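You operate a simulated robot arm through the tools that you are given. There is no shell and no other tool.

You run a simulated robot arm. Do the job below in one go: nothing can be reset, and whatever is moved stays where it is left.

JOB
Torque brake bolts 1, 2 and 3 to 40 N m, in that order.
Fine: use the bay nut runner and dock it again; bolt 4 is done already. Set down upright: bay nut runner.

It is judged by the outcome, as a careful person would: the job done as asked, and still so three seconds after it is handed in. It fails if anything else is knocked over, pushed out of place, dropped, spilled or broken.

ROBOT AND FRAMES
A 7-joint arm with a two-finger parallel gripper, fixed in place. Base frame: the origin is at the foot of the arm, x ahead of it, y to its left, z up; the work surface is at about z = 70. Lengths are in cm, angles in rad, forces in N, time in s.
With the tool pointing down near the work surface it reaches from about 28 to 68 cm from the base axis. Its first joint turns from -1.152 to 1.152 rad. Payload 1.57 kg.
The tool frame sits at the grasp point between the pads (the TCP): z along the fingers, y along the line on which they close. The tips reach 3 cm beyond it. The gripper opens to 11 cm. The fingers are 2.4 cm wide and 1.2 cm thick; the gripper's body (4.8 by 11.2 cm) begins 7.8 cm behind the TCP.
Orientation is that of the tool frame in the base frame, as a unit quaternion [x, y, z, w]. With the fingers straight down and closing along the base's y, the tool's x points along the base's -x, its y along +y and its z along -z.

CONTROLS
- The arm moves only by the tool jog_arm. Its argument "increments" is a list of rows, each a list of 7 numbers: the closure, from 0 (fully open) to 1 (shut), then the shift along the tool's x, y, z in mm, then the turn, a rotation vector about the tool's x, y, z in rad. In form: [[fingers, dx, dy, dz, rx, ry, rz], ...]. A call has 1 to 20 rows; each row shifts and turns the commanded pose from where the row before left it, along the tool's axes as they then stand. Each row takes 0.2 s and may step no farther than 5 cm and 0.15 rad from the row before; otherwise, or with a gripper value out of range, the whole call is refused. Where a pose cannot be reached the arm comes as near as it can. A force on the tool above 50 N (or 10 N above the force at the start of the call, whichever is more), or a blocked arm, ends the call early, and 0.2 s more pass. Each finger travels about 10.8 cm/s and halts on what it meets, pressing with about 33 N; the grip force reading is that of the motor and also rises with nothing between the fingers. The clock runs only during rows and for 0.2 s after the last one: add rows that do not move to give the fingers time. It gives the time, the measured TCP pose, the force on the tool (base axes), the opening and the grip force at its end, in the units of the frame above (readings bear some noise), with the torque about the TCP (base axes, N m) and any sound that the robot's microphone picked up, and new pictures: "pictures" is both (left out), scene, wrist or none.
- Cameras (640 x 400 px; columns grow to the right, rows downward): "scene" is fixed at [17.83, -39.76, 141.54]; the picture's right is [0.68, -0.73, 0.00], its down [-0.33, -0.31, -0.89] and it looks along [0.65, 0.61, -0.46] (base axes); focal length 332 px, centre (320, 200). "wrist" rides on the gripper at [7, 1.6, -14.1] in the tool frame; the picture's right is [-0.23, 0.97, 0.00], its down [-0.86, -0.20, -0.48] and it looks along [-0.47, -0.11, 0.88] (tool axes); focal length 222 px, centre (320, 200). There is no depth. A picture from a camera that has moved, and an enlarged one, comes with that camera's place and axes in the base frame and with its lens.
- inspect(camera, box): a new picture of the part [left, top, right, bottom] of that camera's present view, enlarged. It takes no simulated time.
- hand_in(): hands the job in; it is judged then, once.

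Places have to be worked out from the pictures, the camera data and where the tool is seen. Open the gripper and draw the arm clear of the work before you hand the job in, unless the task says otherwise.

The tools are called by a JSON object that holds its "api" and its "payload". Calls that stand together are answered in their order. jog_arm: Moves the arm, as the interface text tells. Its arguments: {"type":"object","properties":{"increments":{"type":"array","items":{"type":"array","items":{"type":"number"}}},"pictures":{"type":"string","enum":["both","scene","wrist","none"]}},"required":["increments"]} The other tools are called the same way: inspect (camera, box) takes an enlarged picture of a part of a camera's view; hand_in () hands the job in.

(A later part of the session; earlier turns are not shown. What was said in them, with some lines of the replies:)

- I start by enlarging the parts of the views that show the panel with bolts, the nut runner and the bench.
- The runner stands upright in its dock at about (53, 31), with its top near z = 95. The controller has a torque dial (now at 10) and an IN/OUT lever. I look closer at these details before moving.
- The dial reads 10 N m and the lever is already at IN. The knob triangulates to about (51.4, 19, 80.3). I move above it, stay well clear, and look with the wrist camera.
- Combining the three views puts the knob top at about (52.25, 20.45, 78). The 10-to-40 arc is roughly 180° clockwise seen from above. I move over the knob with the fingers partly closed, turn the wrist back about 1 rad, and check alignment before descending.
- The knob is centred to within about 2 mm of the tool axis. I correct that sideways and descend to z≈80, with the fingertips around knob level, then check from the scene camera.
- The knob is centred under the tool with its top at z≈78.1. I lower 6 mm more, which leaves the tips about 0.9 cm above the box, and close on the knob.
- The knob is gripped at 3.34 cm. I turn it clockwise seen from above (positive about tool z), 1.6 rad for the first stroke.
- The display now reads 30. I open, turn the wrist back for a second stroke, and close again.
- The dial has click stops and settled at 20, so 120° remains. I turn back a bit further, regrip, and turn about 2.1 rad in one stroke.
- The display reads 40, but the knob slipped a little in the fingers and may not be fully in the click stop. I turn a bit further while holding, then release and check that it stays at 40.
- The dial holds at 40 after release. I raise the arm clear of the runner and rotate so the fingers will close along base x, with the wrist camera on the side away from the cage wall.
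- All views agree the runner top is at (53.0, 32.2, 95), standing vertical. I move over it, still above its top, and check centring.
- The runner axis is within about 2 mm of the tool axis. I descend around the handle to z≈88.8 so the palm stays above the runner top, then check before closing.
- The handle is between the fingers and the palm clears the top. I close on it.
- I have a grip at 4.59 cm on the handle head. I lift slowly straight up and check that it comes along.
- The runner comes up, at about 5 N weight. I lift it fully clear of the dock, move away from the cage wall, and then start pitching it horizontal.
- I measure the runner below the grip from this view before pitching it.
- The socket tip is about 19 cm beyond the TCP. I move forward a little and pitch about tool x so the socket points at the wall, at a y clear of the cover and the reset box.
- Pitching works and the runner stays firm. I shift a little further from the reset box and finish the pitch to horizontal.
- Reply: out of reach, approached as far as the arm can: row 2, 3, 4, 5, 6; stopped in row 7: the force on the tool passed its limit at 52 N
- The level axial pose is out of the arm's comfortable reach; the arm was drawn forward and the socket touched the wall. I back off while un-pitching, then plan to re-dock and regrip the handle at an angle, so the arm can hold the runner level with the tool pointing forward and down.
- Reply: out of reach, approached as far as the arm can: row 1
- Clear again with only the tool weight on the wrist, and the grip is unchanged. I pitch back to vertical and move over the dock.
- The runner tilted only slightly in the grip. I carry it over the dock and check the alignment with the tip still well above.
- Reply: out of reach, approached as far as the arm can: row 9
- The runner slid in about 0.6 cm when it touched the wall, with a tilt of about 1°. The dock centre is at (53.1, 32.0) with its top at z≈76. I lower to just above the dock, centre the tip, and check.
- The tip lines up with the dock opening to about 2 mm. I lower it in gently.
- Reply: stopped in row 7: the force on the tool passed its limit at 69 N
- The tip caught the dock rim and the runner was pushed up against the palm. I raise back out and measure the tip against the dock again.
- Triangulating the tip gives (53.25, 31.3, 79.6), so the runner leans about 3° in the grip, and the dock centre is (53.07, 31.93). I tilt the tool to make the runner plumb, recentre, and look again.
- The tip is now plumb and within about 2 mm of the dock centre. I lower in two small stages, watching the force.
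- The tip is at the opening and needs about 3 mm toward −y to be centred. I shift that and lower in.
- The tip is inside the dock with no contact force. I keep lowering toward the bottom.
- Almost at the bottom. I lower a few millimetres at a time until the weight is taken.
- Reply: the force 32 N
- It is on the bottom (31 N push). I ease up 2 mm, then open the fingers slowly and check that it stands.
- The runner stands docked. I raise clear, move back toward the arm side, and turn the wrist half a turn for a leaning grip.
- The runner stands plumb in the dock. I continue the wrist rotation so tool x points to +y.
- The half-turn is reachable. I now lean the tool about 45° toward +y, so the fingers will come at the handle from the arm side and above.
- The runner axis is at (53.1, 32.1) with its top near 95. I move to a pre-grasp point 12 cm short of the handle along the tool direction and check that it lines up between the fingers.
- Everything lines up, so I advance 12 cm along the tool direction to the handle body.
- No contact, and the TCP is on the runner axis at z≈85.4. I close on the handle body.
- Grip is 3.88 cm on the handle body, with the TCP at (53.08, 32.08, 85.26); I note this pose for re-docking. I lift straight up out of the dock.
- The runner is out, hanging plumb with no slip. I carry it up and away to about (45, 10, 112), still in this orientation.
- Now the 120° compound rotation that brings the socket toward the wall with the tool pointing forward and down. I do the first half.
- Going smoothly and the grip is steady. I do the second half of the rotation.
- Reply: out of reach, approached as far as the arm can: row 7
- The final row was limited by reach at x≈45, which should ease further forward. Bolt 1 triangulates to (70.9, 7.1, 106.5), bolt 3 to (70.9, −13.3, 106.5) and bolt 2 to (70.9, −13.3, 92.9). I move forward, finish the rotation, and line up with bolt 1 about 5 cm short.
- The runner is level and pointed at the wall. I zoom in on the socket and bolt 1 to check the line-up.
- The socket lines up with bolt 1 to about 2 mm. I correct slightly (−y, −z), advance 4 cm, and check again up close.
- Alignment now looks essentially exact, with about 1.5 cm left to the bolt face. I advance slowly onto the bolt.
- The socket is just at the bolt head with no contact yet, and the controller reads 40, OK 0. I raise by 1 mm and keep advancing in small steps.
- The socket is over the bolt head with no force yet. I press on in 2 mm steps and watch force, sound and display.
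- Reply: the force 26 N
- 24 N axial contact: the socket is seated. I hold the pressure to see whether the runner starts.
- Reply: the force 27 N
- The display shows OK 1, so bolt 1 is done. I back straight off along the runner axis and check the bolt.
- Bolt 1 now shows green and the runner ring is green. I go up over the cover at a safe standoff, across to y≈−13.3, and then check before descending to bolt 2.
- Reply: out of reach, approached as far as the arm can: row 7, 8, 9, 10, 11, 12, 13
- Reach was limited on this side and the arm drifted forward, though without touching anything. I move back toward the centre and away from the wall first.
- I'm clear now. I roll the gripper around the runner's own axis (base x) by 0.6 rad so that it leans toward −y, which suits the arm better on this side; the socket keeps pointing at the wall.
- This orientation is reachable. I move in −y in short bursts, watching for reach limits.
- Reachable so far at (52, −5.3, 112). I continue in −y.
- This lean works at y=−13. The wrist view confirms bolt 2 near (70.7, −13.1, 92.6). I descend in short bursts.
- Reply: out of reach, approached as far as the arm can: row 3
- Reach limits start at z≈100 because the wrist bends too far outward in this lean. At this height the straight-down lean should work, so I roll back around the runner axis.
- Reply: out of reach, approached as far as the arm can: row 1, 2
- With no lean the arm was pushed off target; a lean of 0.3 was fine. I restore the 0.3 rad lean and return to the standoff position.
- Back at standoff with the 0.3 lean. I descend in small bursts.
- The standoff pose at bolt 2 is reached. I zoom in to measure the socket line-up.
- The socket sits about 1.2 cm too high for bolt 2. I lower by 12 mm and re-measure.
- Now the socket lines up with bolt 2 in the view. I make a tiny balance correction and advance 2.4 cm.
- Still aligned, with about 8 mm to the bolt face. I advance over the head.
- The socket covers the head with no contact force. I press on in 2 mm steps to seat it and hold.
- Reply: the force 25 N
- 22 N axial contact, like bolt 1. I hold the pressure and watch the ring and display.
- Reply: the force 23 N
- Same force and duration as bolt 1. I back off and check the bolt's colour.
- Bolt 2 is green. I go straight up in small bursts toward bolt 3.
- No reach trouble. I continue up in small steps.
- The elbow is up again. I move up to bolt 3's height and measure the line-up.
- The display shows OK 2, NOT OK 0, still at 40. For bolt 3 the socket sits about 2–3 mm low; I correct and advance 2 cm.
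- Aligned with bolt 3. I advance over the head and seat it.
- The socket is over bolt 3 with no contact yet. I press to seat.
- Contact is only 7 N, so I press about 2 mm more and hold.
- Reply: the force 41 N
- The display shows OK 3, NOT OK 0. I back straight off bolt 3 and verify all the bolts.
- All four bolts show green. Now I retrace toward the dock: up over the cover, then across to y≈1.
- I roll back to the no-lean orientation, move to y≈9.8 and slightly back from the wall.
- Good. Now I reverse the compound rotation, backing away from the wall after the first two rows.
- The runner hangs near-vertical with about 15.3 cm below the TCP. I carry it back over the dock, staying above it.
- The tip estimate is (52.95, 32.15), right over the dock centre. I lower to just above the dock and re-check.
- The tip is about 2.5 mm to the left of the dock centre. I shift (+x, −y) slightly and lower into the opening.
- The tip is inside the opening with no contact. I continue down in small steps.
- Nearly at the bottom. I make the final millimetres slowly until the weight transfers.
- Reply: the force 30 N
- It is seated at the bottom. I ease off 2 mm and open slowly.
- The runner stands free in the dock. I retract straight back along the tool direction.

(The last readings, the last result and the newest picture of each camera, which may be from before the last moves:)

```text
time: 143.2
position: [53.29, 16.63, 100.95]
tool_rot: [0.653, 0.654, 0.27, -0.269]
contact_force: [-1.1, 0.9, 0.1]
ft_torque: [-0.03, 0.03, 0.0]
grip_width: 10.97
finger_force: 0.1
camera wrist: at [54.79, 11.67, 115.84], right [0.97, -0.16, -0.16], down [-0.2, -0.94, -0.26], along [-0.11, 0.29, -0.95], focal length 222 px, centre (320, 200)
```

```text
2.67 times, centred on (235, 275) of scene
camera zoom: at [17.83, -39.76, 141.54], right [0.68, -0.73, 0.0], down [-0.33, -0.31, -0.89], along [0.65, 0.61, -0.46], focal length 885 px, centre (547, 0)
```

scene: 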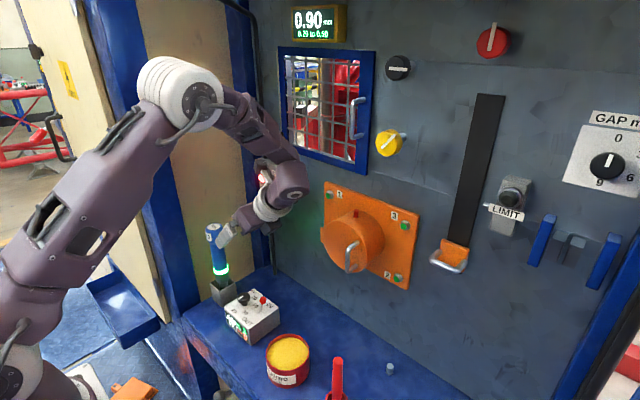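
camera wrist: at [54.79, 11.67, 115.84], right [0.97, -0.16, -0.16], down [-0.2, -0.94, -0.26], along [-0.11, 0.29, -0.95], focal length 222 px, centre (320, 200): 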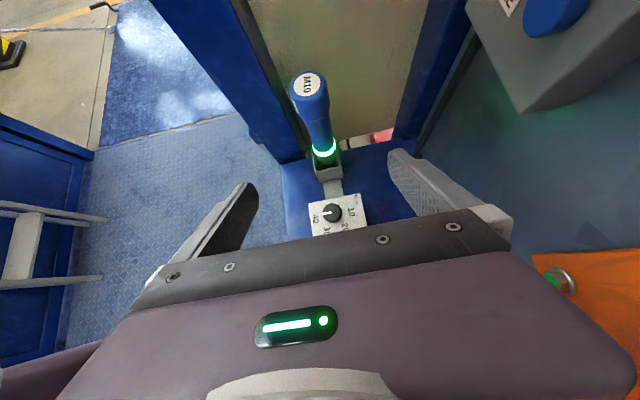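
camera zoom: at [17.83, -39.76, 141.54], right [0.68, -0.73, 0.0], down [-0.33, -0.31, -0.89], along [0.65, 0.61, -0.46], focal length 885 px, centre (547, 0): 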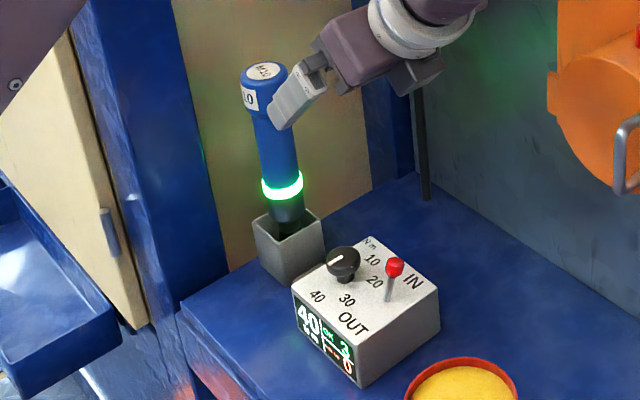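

The runner stands docked. I draw the arm well clear (up and back) and do a final inspection.

{"api": "jog_arm", "payload": {"increments": [[0, 14, -5, -14, 0, 0, 0], [0, 14, -10, -14, 0, 0, 0], [0, 14, -10, -14, 0, 0, 0], [0, 14, -10, -14, 0, 0, 0], [0, 14, -10, -14, 0, -0.1, 0], [0, 14, -10, -14, 0, -0.15, 0], [0, 0, 0, 0, 0, -0.15, 0], [0, 0, 0, 0, 0, -0.15, 0], [0, 0, 0, 0, 0, -0.15, 0], [0, 0, 0, 0, 0, 0, 0]]}}

{"api": "inspect", "payload": {"camera": "scene", "box": [190, 210, 290, 350]}}

{"api": "inspect", "payload": {"camera": "scene", "box": [300, 170, 460, 310]}}

{"api": "inspect", "payload": {"camera": "scene", "box": [215, 285, 285, 345]}}

```text
time: 145.4
position: [47.72, 16.8, 112.75]
tool_rot: [0.706, 0.707, 0.029, -0.028]
contact_force: [0.2, -0.9, 0.2]
ft_torque: [0.02, -0.03, 0.02]
grip_width: 11.0
finger_force: 0.1
camera wrist: at [49.23, 22.73, 127.3], right [0.97, -0.23, -0.02], down [-0.2, -0.89, 0.41], along [-0.11, -0.39, -0.91], focal length 222 px, centre (320, 200)
```

scene: 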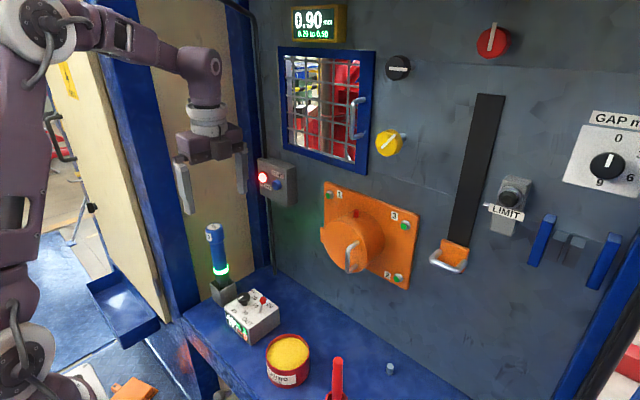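
wrist: 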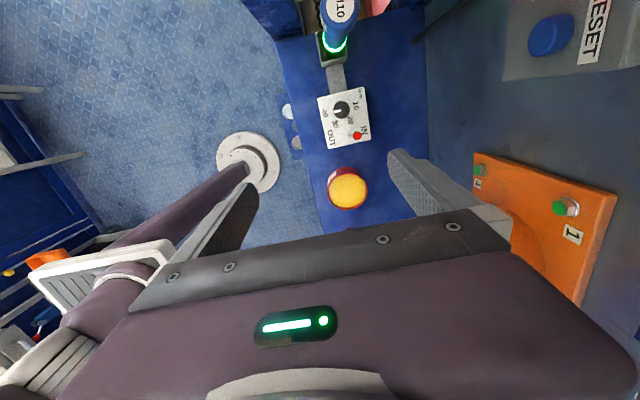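

```text
2.86 times, centred on (240, 280) of scene
camera zoom: at [17.83, -39.76, 141.54], right [0.68, -0.73, 0.0], down [-0.33, -0.31, -0.89], along [0.65, 0.61, -0.46], focal length 948 px, centre (549, -29)
```

zoom: 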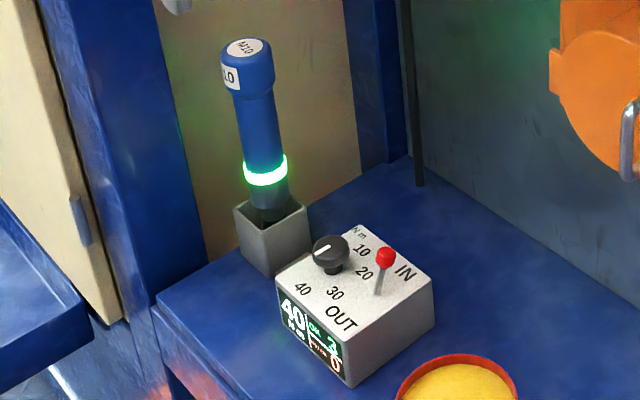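

```text
2.86 times, centred on (380, 240) of scene
camera zoom: at [17.83, -39.76, 141.54], right [0.68, -0.73, 0.0], down [-0.33, -0.31, -0.89], along [0.65, 0.61, -0.46], focal length 948 px, centre (149, 86)
```

zoom: 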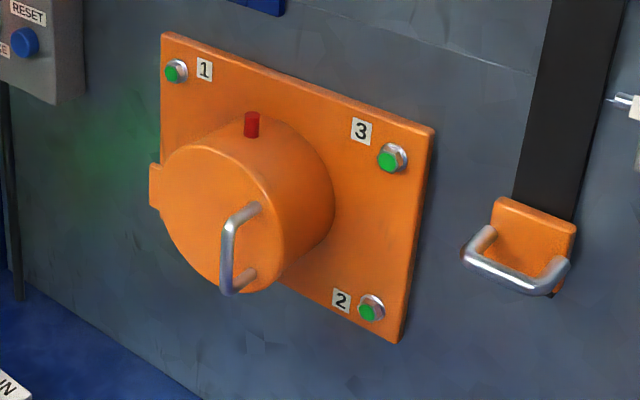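

```text
6.67 times, centred on (250, 315) of scene
camera zoom: at [17.83, -39.76, 141.54], right [0.68, -0.73, 0.0], down [-0.33, -0.31, -0.89], along [0.65, 0.61, -0.46], focal length 2212 px, centre (787, -567)
```

zoom: 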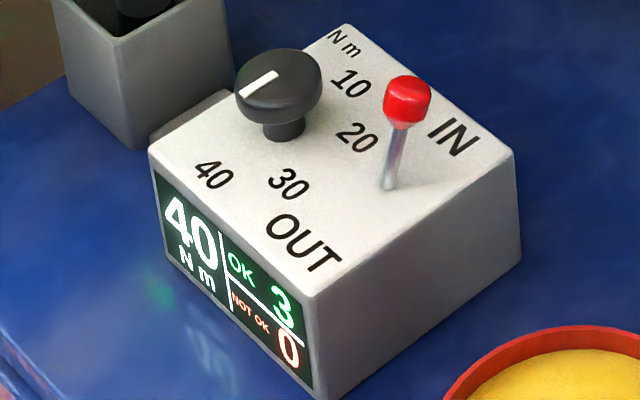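

Bolts 1, 2 and 3 are green, and the controller shows 40 N m, OK 3, NOT OK 0. The runner stands upright in its dock, at the same place in the view as at the start. The gripper is open and the arm is clear, so I hand in.

{"api": "hand_in", "payload": {}}

```text
The job is handed in.
```

Brake bolts 1, 2 and 3 were torqued to 40 N m, in that order. The controller shows OK 3, NOT OK 0, and all three bolts show green. I didn't put the runner on bolt 4, and it still showed green.

- **Setup:** I turned the controller's dial from 10 to 40 before starting. The lever was already at IN. I left both that way.
- **Nut runner:** it is back in its dock, upright, in the same place as at the start. The gripper is open and the arm is drawn clear.
- **Contacts along the way:** there were two before any bolt was torqued.
    - On the first approach the socket touched the wall just below the window, at about 52 N.
    - When I put the runner back to change my grip, its tip caught the dock rim, at about 69 N.

I saw no damage and nothing moved out of place from either contact, and the runner worked normally afterwards.
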